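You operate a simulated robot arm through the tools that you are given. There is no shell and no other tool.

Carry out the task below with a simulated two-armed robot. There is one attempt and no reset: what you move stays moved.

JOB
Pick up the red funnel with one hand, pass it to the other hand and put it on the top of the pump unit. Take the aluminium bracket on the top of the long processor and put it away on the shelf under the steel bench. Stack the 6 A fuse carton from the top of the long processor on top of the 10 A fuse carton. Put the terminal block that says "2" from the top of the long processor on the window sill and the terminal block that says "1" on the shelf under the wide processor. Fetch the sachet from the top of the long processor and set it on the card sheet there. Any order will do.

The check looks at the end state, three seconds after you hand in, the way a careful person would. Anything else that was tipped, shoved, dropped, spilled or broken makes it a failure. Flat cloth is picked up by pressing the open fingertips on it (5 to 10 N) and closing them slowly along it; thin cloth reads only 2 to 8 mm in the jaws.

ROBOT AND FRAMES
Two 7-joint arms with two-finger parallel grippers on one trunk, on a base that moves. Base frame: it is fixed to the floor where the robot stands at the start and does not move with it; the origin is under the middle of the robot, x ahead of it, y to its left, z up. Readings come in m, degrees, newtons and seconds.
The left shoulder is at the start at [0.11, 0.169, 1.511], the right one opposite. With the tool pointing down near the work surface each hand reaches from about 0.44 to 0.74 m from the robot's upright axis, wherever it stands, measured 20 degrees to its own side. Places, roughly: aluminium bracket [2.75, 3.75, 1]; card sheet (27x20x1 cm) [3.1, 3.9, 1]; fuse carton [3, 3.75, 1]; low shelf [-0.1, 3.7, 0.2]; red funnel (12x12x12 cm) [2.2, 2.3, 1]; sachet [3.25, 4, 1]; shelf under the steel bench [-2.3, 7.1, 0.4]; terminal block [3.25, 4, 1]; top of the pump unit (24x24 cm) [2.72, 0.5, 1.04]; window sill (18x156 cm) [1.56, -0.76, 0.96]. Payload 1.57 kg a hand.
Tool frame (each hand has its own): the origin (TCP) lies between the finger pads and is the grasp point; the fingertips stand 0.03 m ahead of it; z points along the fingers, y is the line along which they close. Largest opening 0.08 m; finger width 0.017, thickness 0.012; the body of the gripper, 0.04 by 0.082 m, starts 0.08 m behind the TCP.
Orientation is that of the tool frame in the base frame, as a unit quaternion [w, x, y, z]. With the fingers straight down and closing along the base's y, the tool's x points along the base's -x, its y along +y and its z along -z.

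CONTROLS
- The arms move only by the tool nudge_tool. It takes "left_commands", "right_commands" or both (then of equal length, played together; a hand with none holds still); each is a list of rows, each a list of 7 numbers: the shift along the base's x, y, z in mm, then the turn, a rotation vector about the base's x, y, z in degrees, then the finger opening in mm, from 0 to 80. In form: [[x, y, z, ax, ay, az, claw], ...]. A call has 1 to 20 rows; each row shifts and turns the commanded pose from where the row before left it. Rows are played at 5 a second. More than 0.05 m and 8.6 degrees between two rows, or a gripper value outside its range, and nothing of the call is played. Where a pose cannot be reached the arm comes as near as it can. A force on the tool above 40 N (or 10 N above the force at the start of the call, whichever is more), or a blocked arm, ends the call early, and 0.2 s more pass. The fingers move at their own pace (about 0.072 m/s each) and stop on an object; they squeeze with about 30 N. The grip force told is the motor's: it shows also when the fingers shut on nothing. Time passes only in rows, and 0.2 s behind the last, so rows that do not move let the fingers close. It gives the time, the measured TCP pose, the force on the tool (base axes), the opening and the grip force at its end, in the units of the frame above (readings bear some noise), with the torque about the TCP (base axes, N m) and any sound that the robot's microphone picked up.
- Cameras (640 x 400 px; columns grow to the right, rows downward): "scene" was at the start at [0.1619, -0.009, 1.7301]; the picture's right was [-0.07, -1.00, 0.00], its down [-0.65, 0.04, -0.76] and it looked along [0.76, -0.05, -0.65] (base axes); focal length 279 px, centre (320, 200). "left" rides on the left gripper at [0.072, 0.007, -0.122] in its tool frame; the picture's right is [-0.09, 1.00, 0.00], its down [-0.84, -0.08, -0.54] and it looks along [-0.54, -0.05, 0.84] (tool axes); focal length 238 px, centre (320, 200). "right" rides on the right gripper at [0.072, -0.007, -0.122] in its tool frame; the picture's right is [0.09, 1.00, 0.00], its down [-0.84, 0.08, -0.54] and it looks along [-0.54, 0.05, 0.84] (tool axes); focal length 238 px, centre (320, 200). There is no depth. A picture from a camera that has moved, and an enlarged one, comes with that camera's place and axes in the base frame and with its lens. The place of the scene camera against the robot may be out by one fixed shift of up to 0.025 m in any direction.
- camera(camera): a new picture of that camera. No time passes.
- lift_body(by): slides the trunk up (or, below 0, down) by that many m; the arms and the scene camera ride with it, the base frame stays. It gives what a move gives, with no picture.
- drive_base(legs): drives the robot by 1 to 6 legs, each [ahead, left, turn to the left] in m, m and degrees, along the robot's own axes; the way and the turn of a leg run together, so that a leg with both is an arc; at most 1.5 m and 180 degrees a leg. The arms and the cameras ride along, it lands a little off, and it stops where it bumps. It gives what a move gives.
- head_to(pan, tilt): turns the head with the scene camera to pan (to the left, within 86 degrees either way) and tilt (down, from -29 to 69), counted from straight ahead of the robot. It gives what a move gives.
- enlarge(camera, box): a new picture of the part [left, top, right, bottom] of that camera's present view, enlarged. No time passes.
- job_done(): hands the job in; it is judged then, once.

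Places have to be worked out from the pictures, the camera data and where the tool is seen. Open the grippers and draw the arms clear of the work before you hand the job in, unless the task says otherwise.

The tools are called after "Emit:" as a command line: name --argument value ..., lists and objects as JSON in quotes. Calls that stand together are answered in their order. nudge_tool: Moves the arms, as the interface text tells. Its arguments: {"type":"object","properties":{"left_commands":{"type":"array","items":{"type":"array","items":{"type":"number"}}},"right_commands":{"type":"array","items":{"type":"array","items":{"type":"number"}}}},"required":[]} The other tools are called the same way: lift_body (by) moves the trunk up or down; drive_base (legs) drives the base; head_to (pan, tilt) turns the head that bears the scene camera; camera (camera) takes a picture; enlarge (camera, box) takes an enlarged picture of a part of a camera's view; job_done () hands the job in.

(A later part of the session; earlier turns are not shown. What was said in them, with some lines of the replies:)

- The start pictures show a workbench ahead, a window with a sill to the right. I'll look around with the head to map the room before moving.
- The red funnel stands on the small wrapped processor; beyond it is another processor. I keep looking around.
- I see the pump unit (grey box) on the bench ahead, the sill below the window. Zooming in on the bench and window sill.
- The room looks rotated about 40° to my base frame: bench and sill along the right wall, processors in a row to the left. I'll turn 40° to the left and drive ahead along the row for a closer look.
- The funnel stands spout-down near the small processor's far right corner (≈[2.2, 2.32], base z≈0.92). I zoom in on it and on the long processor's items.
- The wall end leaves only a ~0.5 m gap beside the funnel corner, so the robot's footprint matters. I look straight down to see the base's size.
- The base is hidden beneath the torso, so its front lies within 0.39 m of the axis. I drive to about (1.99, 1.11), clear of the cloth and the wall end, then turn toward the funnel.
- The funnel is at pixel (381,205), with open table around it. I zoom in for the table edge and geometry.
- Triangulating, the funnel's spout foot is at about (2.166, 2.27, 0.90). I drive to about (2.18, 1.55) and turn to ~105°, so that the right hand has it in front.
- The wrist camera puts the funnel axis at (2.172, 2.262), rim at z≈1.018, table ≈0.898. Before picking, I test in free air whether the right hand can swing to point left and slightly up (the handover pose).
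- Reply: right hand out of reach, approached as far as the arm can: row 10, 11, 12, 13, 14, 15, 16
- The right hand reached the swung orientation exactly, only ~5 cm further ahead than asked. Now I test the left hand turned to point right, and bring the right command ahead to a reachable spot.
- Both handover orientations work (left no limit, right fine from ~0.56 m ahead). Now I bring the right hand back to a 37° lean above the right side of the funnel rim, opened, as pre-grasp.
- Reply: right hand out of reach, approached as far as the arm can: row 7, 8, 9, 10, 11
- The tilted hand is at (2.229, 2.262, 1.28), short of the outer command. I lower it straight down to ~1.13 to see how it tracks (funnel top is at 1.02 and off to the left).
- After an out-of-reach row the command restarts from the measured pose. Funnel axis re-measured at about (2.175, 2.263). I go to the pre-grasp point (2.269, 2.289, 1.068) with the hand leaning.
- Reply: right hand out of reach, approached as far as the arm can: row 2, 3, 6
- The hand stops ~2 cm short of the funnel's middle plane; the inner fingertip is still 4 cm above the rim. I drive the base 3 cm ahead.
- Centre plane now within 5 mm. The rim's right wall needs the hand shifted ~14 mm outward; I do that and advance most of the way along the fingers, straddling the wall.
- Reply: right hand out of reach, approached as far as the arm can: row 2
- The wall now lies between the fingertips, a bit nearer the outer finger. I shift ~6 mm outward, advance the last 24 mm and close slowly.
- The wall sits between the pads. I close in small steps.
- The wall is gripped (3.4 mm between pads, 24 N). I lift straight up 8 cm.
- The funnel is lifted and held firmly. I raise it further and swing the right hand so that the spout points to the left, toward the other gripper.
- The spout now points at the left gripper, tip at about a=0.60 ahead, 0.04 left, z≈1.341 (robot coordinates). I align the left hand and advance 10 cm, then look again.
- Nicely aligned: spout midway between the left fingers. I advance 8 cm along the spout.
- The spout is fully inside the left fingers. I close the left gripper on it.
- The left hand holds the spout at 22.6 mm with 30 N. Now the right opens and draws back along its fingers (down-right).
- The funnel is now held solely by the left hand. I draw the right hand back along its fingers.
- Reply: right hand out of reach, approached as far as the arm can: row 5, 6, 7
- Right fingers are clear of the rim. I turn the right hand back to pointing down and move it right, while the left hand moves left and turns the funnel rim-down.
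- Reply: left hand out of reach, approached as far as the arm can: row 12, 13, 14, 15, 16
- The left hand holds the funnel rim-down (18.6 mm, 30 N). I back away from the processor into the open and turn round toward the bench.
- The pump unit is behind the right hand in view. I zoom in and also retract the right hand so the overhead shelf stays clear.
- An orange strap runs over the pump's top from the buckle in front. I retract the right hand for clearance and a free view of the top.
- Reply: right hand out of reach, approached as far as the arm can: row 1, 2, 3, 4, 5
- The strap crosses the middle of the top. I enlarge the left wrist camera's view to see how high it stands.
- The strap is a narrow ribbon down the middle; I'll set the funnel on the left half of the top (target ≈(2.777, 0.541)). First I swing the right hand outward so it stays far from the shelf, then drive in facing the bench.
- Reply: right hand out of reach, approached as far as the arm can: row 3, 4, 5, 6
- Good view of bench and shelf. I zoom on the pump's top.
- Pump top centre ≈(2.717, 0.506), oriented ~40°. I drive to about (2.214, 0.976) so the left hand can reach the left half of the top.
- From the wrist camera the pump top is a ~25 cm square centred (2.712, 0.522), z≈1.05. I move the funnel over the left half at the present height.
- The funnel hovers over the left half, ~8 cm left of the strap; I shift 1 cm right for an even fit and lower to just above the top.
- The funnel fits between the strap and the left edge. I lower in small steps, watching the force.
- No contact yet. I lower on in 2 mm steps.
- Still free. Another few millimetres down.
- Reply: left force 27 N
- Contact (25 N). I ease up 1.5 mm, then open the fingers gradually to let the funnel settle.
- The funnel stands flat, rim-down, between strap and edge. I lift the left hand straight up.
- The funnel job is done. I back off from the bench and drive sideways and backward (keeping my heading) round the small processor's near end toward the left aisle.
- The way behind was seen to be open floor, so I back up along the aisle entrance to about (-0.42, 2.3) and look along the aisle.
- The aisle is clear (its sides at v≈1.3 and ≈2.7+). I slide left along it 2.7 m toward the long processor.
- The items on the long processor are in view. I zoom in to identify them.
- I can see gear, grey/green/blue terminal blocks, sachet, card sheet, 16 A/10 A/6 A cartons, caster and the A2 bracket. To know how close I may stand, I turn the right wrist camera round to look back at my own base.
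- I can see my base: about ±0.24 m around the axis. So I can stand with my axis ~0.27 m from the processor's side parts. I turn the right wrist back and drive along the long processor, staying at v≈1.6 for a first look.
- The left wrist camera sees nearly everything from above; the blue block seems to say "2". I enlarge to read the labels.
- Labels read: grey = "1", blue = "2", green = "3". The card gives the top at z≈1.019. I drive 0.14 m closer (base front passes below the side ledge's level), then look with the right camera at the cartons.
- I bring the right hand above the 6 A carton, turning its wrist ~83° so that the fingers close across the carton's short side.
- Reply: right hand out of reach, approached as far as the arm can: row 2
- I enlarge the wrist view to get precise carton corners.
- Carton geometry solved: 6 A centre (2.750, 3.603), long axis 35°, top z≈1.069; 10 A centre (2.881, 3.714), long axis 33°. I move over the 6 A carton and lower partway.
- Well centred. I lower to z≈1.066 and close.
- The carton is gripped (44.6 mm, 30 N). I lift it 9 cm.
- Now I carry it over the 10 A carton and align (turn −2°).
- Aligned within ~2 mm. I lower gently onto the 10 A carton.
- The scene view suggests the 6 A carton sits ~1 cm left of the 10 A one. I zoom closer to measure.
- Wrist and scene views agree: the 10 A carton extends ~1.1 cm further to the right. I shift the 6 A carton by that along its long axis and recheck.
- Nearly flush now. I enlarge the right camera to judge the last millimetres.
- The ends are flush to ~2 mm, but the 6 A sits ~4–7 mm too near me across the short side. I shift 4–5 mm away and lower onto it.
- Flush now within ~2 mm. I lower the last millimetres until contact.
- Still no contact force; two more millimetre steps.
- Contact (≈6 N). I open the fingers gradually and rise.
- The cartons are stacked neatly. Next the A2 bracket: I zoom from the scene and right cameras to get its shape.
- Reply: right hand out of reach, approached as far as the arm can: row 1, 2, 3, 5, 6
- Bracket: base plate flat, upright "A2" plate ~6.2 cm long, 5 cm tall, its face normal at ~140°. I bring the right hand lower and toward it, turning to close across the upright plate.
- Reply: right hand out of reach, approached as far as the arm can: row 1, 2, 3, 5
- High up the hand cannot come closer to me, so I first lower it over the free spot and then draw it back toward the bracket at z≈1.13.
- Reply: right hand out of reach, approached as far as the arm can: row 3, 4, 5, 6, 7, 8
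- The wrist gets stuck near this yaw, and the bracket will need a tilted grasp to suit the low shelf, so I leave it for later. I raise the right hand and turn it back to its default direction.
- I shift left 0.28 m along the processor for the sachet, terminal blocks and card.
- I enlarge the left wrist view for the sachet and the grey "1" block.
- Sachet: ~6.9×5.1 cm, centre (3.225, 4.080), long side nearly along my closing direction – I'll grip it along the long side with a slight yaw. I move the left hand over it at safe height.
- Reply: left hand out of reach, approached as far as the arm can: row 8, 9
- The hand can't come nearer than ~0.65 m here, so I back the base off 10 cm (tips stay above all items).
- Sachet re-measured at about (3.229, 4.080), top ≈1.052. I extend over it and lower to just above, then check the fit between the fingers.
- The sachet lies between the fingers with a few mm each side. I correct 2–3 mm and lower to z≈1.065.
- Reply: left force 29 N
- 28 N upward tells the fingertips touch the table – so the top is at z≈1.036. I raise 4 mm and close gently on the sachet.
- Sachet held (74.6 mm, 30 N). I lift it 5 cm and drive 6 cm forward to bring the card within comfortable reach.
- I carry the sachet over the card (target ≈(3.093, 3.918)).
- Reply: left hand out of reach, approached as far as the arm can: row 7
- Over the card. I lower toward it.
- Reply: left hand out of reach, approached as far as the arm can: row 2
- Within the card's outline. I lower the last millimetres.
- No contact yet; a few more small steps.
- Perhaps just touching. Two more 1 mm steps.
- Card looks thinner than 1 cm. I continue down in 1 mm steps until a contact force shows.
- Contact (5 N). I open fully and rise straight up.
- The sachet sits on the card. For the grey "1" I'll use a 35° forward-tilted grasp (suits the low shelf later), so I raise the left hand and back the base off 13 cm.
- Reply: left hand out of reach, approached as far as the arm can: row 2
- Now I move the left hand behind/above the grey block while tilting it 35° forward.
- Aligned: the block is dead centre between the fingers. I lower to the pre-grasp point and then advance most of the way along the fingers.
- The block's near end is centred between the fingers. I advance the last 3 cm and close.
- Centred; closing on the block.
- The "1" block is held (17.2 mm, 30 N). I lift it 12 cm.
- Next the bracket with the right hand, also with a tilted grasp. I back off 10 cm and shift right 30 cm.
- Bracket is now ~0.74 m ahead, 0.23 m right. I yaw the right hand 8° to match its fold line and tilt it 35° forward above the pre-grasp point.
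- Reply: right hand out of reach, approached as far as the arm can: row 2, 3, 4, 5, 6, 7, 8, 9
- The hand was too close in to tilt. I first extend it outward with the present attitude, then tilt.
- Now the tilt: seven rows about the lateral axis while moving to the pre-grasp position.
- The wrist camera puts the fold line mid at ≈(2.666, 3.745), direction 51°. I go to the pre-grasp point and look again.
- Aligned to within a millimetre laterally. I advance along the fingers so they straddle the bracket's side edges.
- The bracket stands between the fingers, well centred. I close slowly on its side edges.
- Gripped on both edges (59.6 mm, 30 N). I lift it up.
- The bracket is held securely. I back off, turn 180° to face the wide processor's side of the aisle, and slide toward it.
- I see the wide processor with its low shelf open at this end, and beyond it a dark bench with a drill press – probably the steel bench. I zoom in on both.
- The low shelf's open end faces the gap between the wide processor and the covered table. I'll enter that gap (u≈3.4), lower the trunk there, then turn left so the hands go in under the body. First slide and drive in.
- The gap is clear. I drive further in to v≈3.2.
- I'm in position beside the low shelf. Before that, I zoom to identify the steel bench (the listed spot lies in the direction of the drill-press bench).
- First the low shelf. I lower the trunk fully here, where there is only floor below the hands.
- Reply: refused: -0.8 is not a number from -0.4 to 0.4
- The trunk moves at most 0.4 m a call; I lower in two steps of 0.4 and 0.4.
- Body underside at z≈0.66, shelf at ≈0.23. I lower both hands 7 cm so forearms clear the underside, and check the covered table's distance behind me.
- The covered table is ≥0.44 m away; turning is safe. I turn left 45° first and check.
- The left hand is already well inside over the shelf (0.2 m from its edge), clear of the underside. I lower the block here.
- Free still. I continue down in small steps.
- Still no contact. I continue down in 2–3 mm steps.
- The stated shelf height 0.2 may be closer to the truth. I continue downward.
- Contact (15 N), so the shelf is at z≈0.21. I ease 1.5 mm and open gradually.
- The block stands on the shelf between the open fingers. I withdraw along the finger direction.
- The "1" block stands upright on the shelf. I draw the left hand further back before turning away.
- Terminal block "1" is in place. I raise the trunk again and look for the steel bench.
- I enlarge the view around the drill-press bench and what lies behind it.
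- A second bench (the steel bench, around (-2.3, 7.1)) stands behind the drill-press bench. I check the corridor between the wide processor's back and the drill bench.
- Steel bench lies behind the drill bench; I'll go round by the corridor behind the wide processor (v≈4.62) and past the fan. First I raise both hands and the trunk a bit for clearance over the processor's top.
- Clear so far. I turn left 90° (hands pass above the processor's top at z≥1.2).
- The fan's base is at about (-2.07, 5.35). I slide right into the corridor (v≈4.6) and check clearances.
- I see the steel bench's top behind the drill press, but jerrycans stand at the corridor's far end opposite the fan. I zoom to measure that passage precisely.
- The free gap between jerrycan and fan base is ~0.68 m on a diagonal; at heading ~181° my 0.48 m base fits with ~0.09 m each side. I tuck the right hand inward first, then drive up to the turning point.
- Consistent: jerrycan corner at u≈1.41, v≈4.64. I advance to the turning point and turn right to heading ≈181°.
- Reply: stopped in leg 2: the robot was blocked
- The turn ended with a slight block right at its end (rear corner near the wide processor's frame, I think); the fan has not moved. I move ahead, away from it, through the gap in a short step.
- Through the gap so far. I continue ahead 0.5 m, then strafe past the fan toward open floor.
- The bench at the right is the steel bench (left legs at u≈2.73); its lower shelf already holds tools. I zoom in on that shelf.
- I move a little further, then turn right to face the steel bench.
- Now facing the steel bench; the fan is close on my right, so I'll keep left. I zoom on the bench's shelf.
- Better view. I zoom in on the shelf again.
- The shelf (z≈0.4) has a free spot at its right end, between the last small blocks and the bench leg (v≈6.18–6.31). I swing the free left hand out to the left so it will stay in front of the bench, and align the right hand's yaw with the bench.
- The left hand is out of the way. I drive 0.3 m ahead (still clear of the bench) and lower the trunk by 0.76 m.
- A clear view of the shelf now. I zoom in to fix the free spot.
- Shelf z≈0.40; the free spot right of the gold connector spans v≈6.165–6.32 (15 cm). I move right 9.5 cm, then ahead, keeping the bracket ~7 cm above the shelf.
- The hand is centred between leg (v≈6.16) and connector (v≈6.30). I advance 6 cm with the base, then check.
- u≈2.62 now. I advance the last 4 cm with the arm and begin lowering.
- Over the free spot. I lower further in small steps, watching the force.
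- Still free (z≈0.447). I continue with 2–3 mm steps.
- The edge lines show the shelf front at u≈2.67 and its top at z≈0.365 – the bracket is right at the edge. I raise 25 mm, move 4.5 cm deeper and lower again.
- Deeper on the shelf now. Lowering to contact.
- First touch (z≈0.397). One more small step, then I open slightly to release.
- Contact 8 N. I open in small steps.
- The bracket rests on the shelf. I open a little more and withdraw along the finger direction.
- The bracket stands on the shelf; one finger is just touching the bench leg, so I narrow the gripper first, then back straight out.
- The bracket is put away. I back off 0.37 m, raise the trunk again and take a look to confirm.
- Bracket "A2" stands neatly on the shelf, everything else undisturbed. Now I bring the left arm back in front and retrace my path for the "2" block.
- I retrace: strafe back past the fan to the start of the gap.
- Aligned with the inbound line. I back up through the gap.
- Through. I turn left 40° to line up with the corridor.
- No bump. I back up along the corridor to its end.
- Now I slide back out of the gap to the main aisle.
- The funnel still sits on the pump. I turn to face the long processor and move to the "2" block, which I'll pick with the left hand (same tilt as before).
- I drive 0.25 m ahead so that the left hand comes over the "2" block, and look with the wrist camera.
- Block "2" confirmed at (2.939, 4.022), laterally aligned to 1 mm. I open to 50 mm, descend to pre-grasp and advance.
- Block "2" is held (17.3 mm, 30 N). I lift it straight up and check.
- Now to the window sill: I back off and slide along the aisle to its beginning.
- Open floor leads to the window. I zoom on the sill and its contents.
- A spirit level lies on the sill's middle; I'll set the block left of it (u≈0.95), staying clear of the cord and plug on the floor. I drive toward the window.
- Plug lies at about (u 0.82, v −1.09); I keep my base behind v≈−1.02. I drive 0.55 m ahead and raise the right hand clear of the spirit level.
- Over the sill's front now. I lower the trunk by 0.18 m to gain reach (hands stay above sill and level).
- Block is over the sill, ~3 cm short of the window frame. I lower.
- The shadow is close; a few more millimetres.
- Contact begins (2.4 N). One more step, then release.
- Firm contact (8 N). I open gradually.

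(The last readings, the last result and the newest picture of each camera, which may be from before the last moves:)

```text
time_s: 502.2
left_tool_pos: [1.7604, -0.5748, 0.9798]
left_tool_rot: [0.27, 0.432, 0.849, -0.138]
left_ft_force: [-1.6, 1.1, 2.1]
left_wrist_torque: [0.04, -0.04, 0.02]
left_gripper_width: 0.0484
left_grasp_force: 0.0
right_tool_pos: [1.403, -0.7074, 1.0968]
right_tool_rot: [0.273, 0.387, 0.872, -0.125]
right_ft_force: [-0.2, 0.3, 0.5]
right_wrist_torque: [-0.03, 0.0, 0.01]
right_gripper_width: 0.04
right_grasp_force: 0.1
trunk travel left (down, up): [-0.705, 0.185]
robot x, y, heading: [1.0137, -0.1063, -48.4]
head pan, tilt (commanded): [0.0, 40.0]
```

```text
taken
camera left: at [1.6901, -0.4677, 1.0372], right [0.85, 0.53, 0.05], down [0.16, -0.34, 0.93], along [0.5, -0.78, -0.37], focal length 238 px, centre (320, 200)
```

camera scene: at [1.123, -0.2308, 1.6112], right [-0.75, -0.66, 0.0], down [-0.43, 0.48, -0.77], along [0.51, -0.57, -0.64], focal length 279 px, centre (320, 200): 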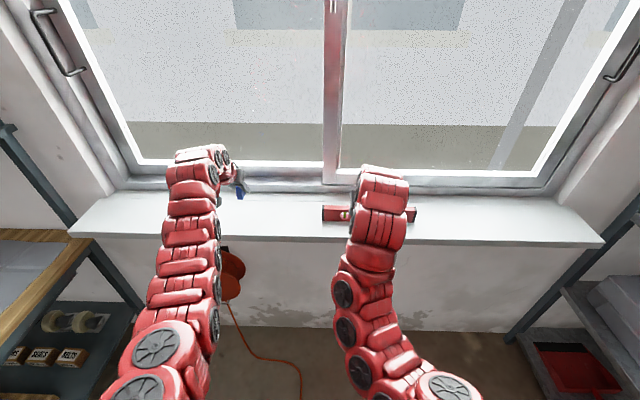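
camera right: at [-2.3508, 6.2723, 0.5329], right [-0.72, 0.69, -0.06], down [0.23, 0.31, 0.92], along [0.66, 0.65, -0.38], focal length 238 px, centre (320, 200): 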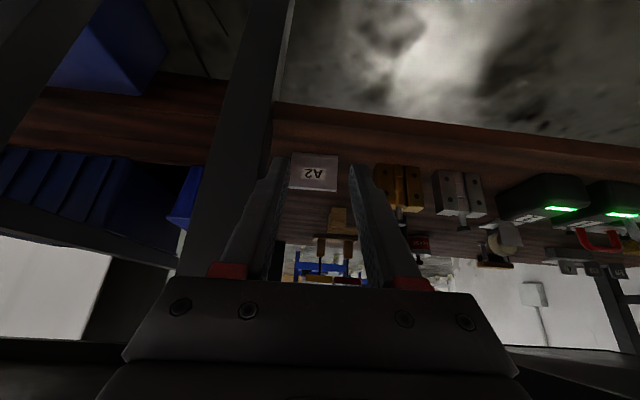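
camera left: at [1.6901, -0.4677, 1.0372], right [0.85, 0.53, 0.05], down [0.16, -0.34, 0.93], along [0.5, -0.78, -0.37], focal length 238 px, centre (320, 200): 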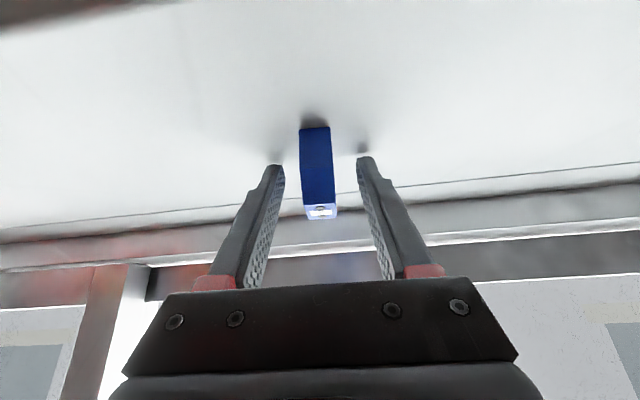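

The "2" block stands on the sill, fingers clear on both sides. I withdraw along the finger direction.

Emit:
nudge_tool --left_commands '[[0, 0, 2, 0, 0, 0, 50], [-3.4, 4.7, 8.2, 0, 0, 0, 50], [-3.4, 4.7, 8.2, 0, 0, 0, 50], [-3.4, 4.7, 8.2, 0, 0, 0, 50], [-3.4, 4.7, 8.2, 0, 0, 0, 50], [-3.4, 4.7, 8.2, 0, 0, 0, 50], [-3.4, 4.7, 8.2, 0, 0, 0, 50], [-5, 7, 12, 0, 0, 0, 50], [-5, 7, 12, 0, 0, 0, 50], [0, 0, 15, 0, 0, 0, 50]]'

Emit:
camera --camera "left"

Emit:
enlarge --camera "scene" --box '[130, 120, 430, 280]'

```text
time_s: 504.4
left_tool_pos: [1.7288, -0.5326, 1.0711]
left_tool_rot: [0.27, 0.433, 0.849, -0.139]
left_ft_force: [-0.9, 0.5, 0.8]
left_wrist_torque: [0.0, -0.01, 0.0]
left_gripper_width: 0.05
left_grasp_force: 0.0
right_tool_pos: [1.404, -0.7102, 1.0971]
right_tool_rot: [0.271, 0.387, 0.872, -0.125]
right_ft_force: [-0.1, -0.7, -0.1]
right_wrist_torque: [-0.02, 0.02, 0.02]
right_gripper_width: 0.0399
right_grasp_force: 0.1
trunk travel left (down, up): [-0.705, 0.185]
robot x, y, heading: [1.0179, -0.1018, -48.5]
head pan, tilt (commanded): [0.0, 40.0]
```

```text
taken
camera left: at [1.6603, -0.4251, 1.1271], right [0.85, 0.52, 0.05], down [0.16, -0.34, 0.93], along [0.5, -0.78, -0.37], focal length 238 px, centre (320, 200)
```

left: 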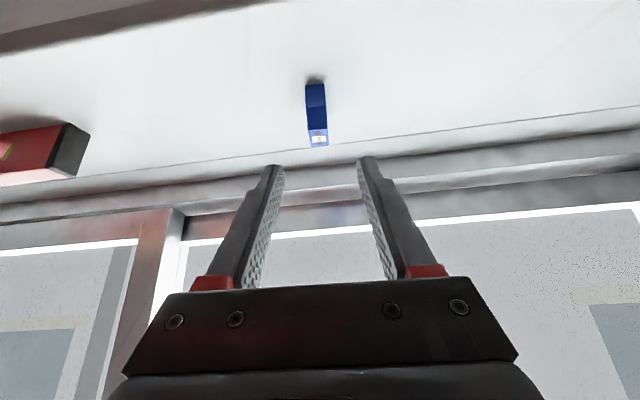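

```text
2.13 times, centred on (280, 200) of scene
camera zoom: at [1.123, -0.2311, 1.6112], right [-0.75, -0.66, 0.0], down [-0.43, 0.48, -0.77], along [0.51, -0.57, -0.64], focal length 595 px, centre (405, 200)
```

zoom: 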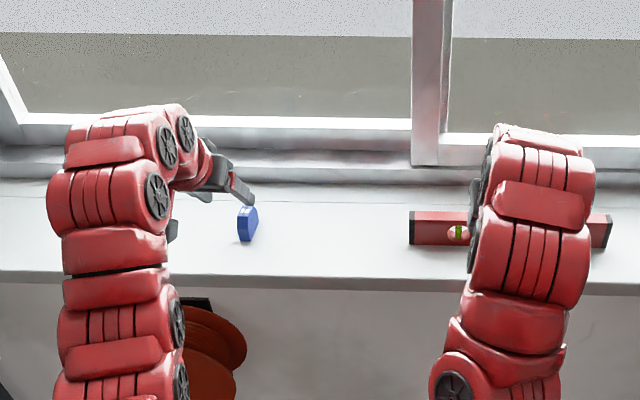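

All items placed. I back away from the sill and take a last look at the sill and the pump.

Emit:
drive_base --legs '[[-0.6, 0, 0]]'

Emit:
lift_body --by 0.15

Emit:
head_to --pan 25 --tilt 25

Emit:
camera --camera "scene"

Emit:
enlarge --camera "scene" --box '[80, 60, 320, 220]'

Emit:
enlarge --camera "scene" --box '[260, 100, 540, 260]'

```text
time_s: 507.9
left_tool_pos: [1.3243, -0.0726, 1.0689]
left_tool_rot: [0.27, 0.431, 0.85, -0.138]
left_ft_force: [0.6, -0.5, -0.5]
left_wrist_torque: [0.01, -0.03, -0.03]
left_gripper_width: 0.0502
left_grasp_force: 0.1
right_tool_pos: [0.9977, -0.2485, 1.0969]
right_tool_rot: [0.271, 0.387, 0.872, -0.125]
right_ft_force: [0.7, -0.6, 0.1]
right_wrist_torque: [0.01, 0.01, -0.04]
right_gripper_width: 0.0401
right_grasp_force: 0.1
trunk travel left (down, up): [-0.705, 0.185]
robot x, y, heading: [0.6075, 0.355, -48.1]
head pan, tilt (commanded): [0.0, 40.0]
```

```text
time_s: 509.6
left_tool_pos: [1.3228, -0.0716, 1.2194]
left_tool_rot: [0.271, 0.431, 0.849, -0.139]
left_ft_force: [-0.6, 0.4, -0.2]
left_wrist_torque: [0.01, 0.0, 0.03]
left_gripper_width: 0.05
left_grasp_force: 0.1
right_tool_pos: [0.9987, -0.2481, 1.2466]
right_tool_rot: [0.272, 0.386, 0.873, -0.124]
right_ft_force: [0.1, 0.7, 0.0]
right_wrist_torque: [0.03, 0.0, -0.01]
right_gripper_width: 0.0401
right_grasp_force: 0.0
trunk travel left (down, up): [-0.855, 0.035]
robot x, y, heading: [0.6086, 0.356, -48.5]
head pan, tilt (commanded): [0.0, 40.0]
```

```text
time_s: 510.5
left_tool_pos: [1.3228, -0.0709, 1.2177]
left_tool_rot: [0.27, 0.431, 0.85, -0.138]
left_ft_force: [0.0, 0.2, 0.0]
left_wrist_torque: [0.02, -0.02, -0.04]
left_gripper_width: 0.0502
left_grasp_force: 0.1
right_tool_pos: [0.9966, -0.2481, 1.2452]
right_tool_rot: [0.272, 0.386, 0.873, -0.125]
right_ft_force: [0.1, -0.6, 0.3]
right_wrist_torque: [0.02, -0.01, -0.01]
right_gripper_width: 0.04
right_grasp_force: 0.1
trunk travel left (down, up): [-0.855, 0.035]
robot x, y, heading: [0.6101, 0.3525, -48.1]
head pan, tilt (commanded): [25.0, 25.0]
```

```text
taken
camera scene: at [0.7433, 0.2557, 1.7845], right [-0.4, -0.92, 0.0], down [-0.39, 0.17, -0.91], along [0.83, -0.36, -0.42], focal length 279 px, centre (320, 200)
```

scene: 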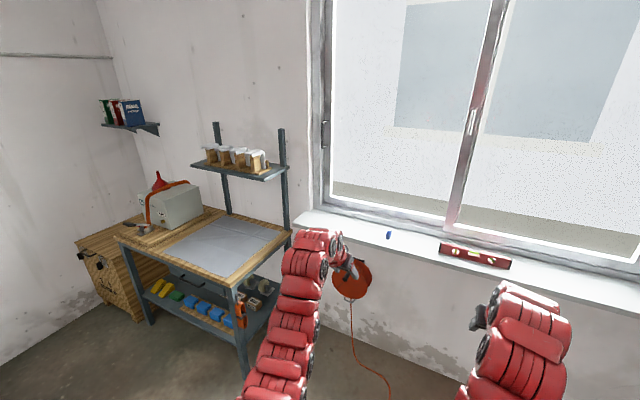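

```text
2.50 times, centred on (200, 140) of scene
camera zoom: at [0.7433, 0.2557, 1.7845], right [-0.4, -0.92, 0.0], down [-0.39, 0.17, -0.91], along [0.83, -0.36, -0.42], focal length 697 px, centre (620, 350)
```

zoom: 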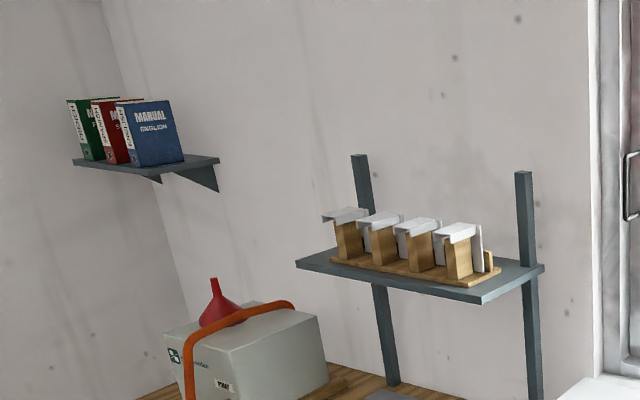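

```text
2.29 times, centred on (400, 180) of scene
camera zoom: at [0.7433, 0.2557, 1.7845], right [-0.4, -0.92, 0.0], down [-0.39, 0.17, -0.91], along [0.83, -0.36, -0.42], focal length 637 px, centre (137, 246)
```

zoom: 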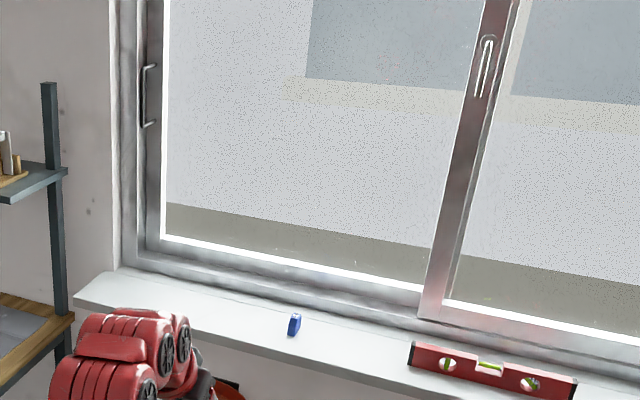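

Everything is in its place: funnel on the pump, "2" on the sill, "1" on the low shelf, bracket on the steel bench's shelf, cartons stacked, sachet on the card. I open both grippers fully and hand in.

Emit:
nudge_tool --left_commands '[[0, 0, 0, 0, 0, 0, 80], [0, 0, 0, 0, 0, 0, 80], [0, 0, 0, 0, 0, 0, 80]]' --right_commands '[[0, 0, 0, 0, 0, 0, 80], [0, 0, 0, 0, 0, 0, 80], [0, 0, 0, 0, 0, 0, 80]]'

Emit:
job_done

```text
time_s: 511.3
left_tool_pos: [1.3241, -0.0716, 1.219]
left_tool_rot: [0.27, 0.431, 0.85, -0.137]
left_ft_force: [-0.2, 0.3, 0.5]
left_wrist_torque: [0.02, 0.03, -0.02]
left_gripper_width: 0.0798
left_grasp_force: 0.0
right_tool_pos: [0.9982, -0.2471, 1.2456]
right_tool_rot: [0.272, 0.386, 0.873, -0.125]
right_ft_force: [0.2, 0.4, 0.7]
right_wrist_torque: [-0.02, 0.0, 0.0]
right_gripper_width: 0.0799
right_grasp_force: 0.1
trunk travel left (down, up): [-0.855, 0.035]
robot x, y, heading: [0.6078, 0.3542, -48.2]
head pan, tilt (commanded): [25.0, 25.0]
```

```text
The job is handed in.
```

I finished all six placements and handed the job in. I haven't seen the check's result.

- **Red funnel:** picked up with the right hand, passed to the left, and set rim-down on top of the pump unit. It sits between the strap and the left edge.
- **Aluminium bracket (A2):** on the shelf under the steel bench, at the right end next to the connectors.
- **6 A carton:** stacked on the 10 A carton, lined up to a few millimetres.
- **Terminal block "2" (blue):** on the window sill, left of the spirit level.
- **Terminal block "1" (grey):** on the shelf under the wide processor.
- **Sachet:** on the card sheet.

There were two contacts along the way:

- **Base:** a turn near the fan was reported as blocked at its very end. I think a rear corner touched the wide processor's frame. The fan and jerrycan looked unmoved afterwards.
- **Right finger:** it pressed lightly on the steel bench's leg while I was letting go of the bracket. Nothing on that shelf appeared to shift.

Both grippers were open and the arms clear when I handed in.
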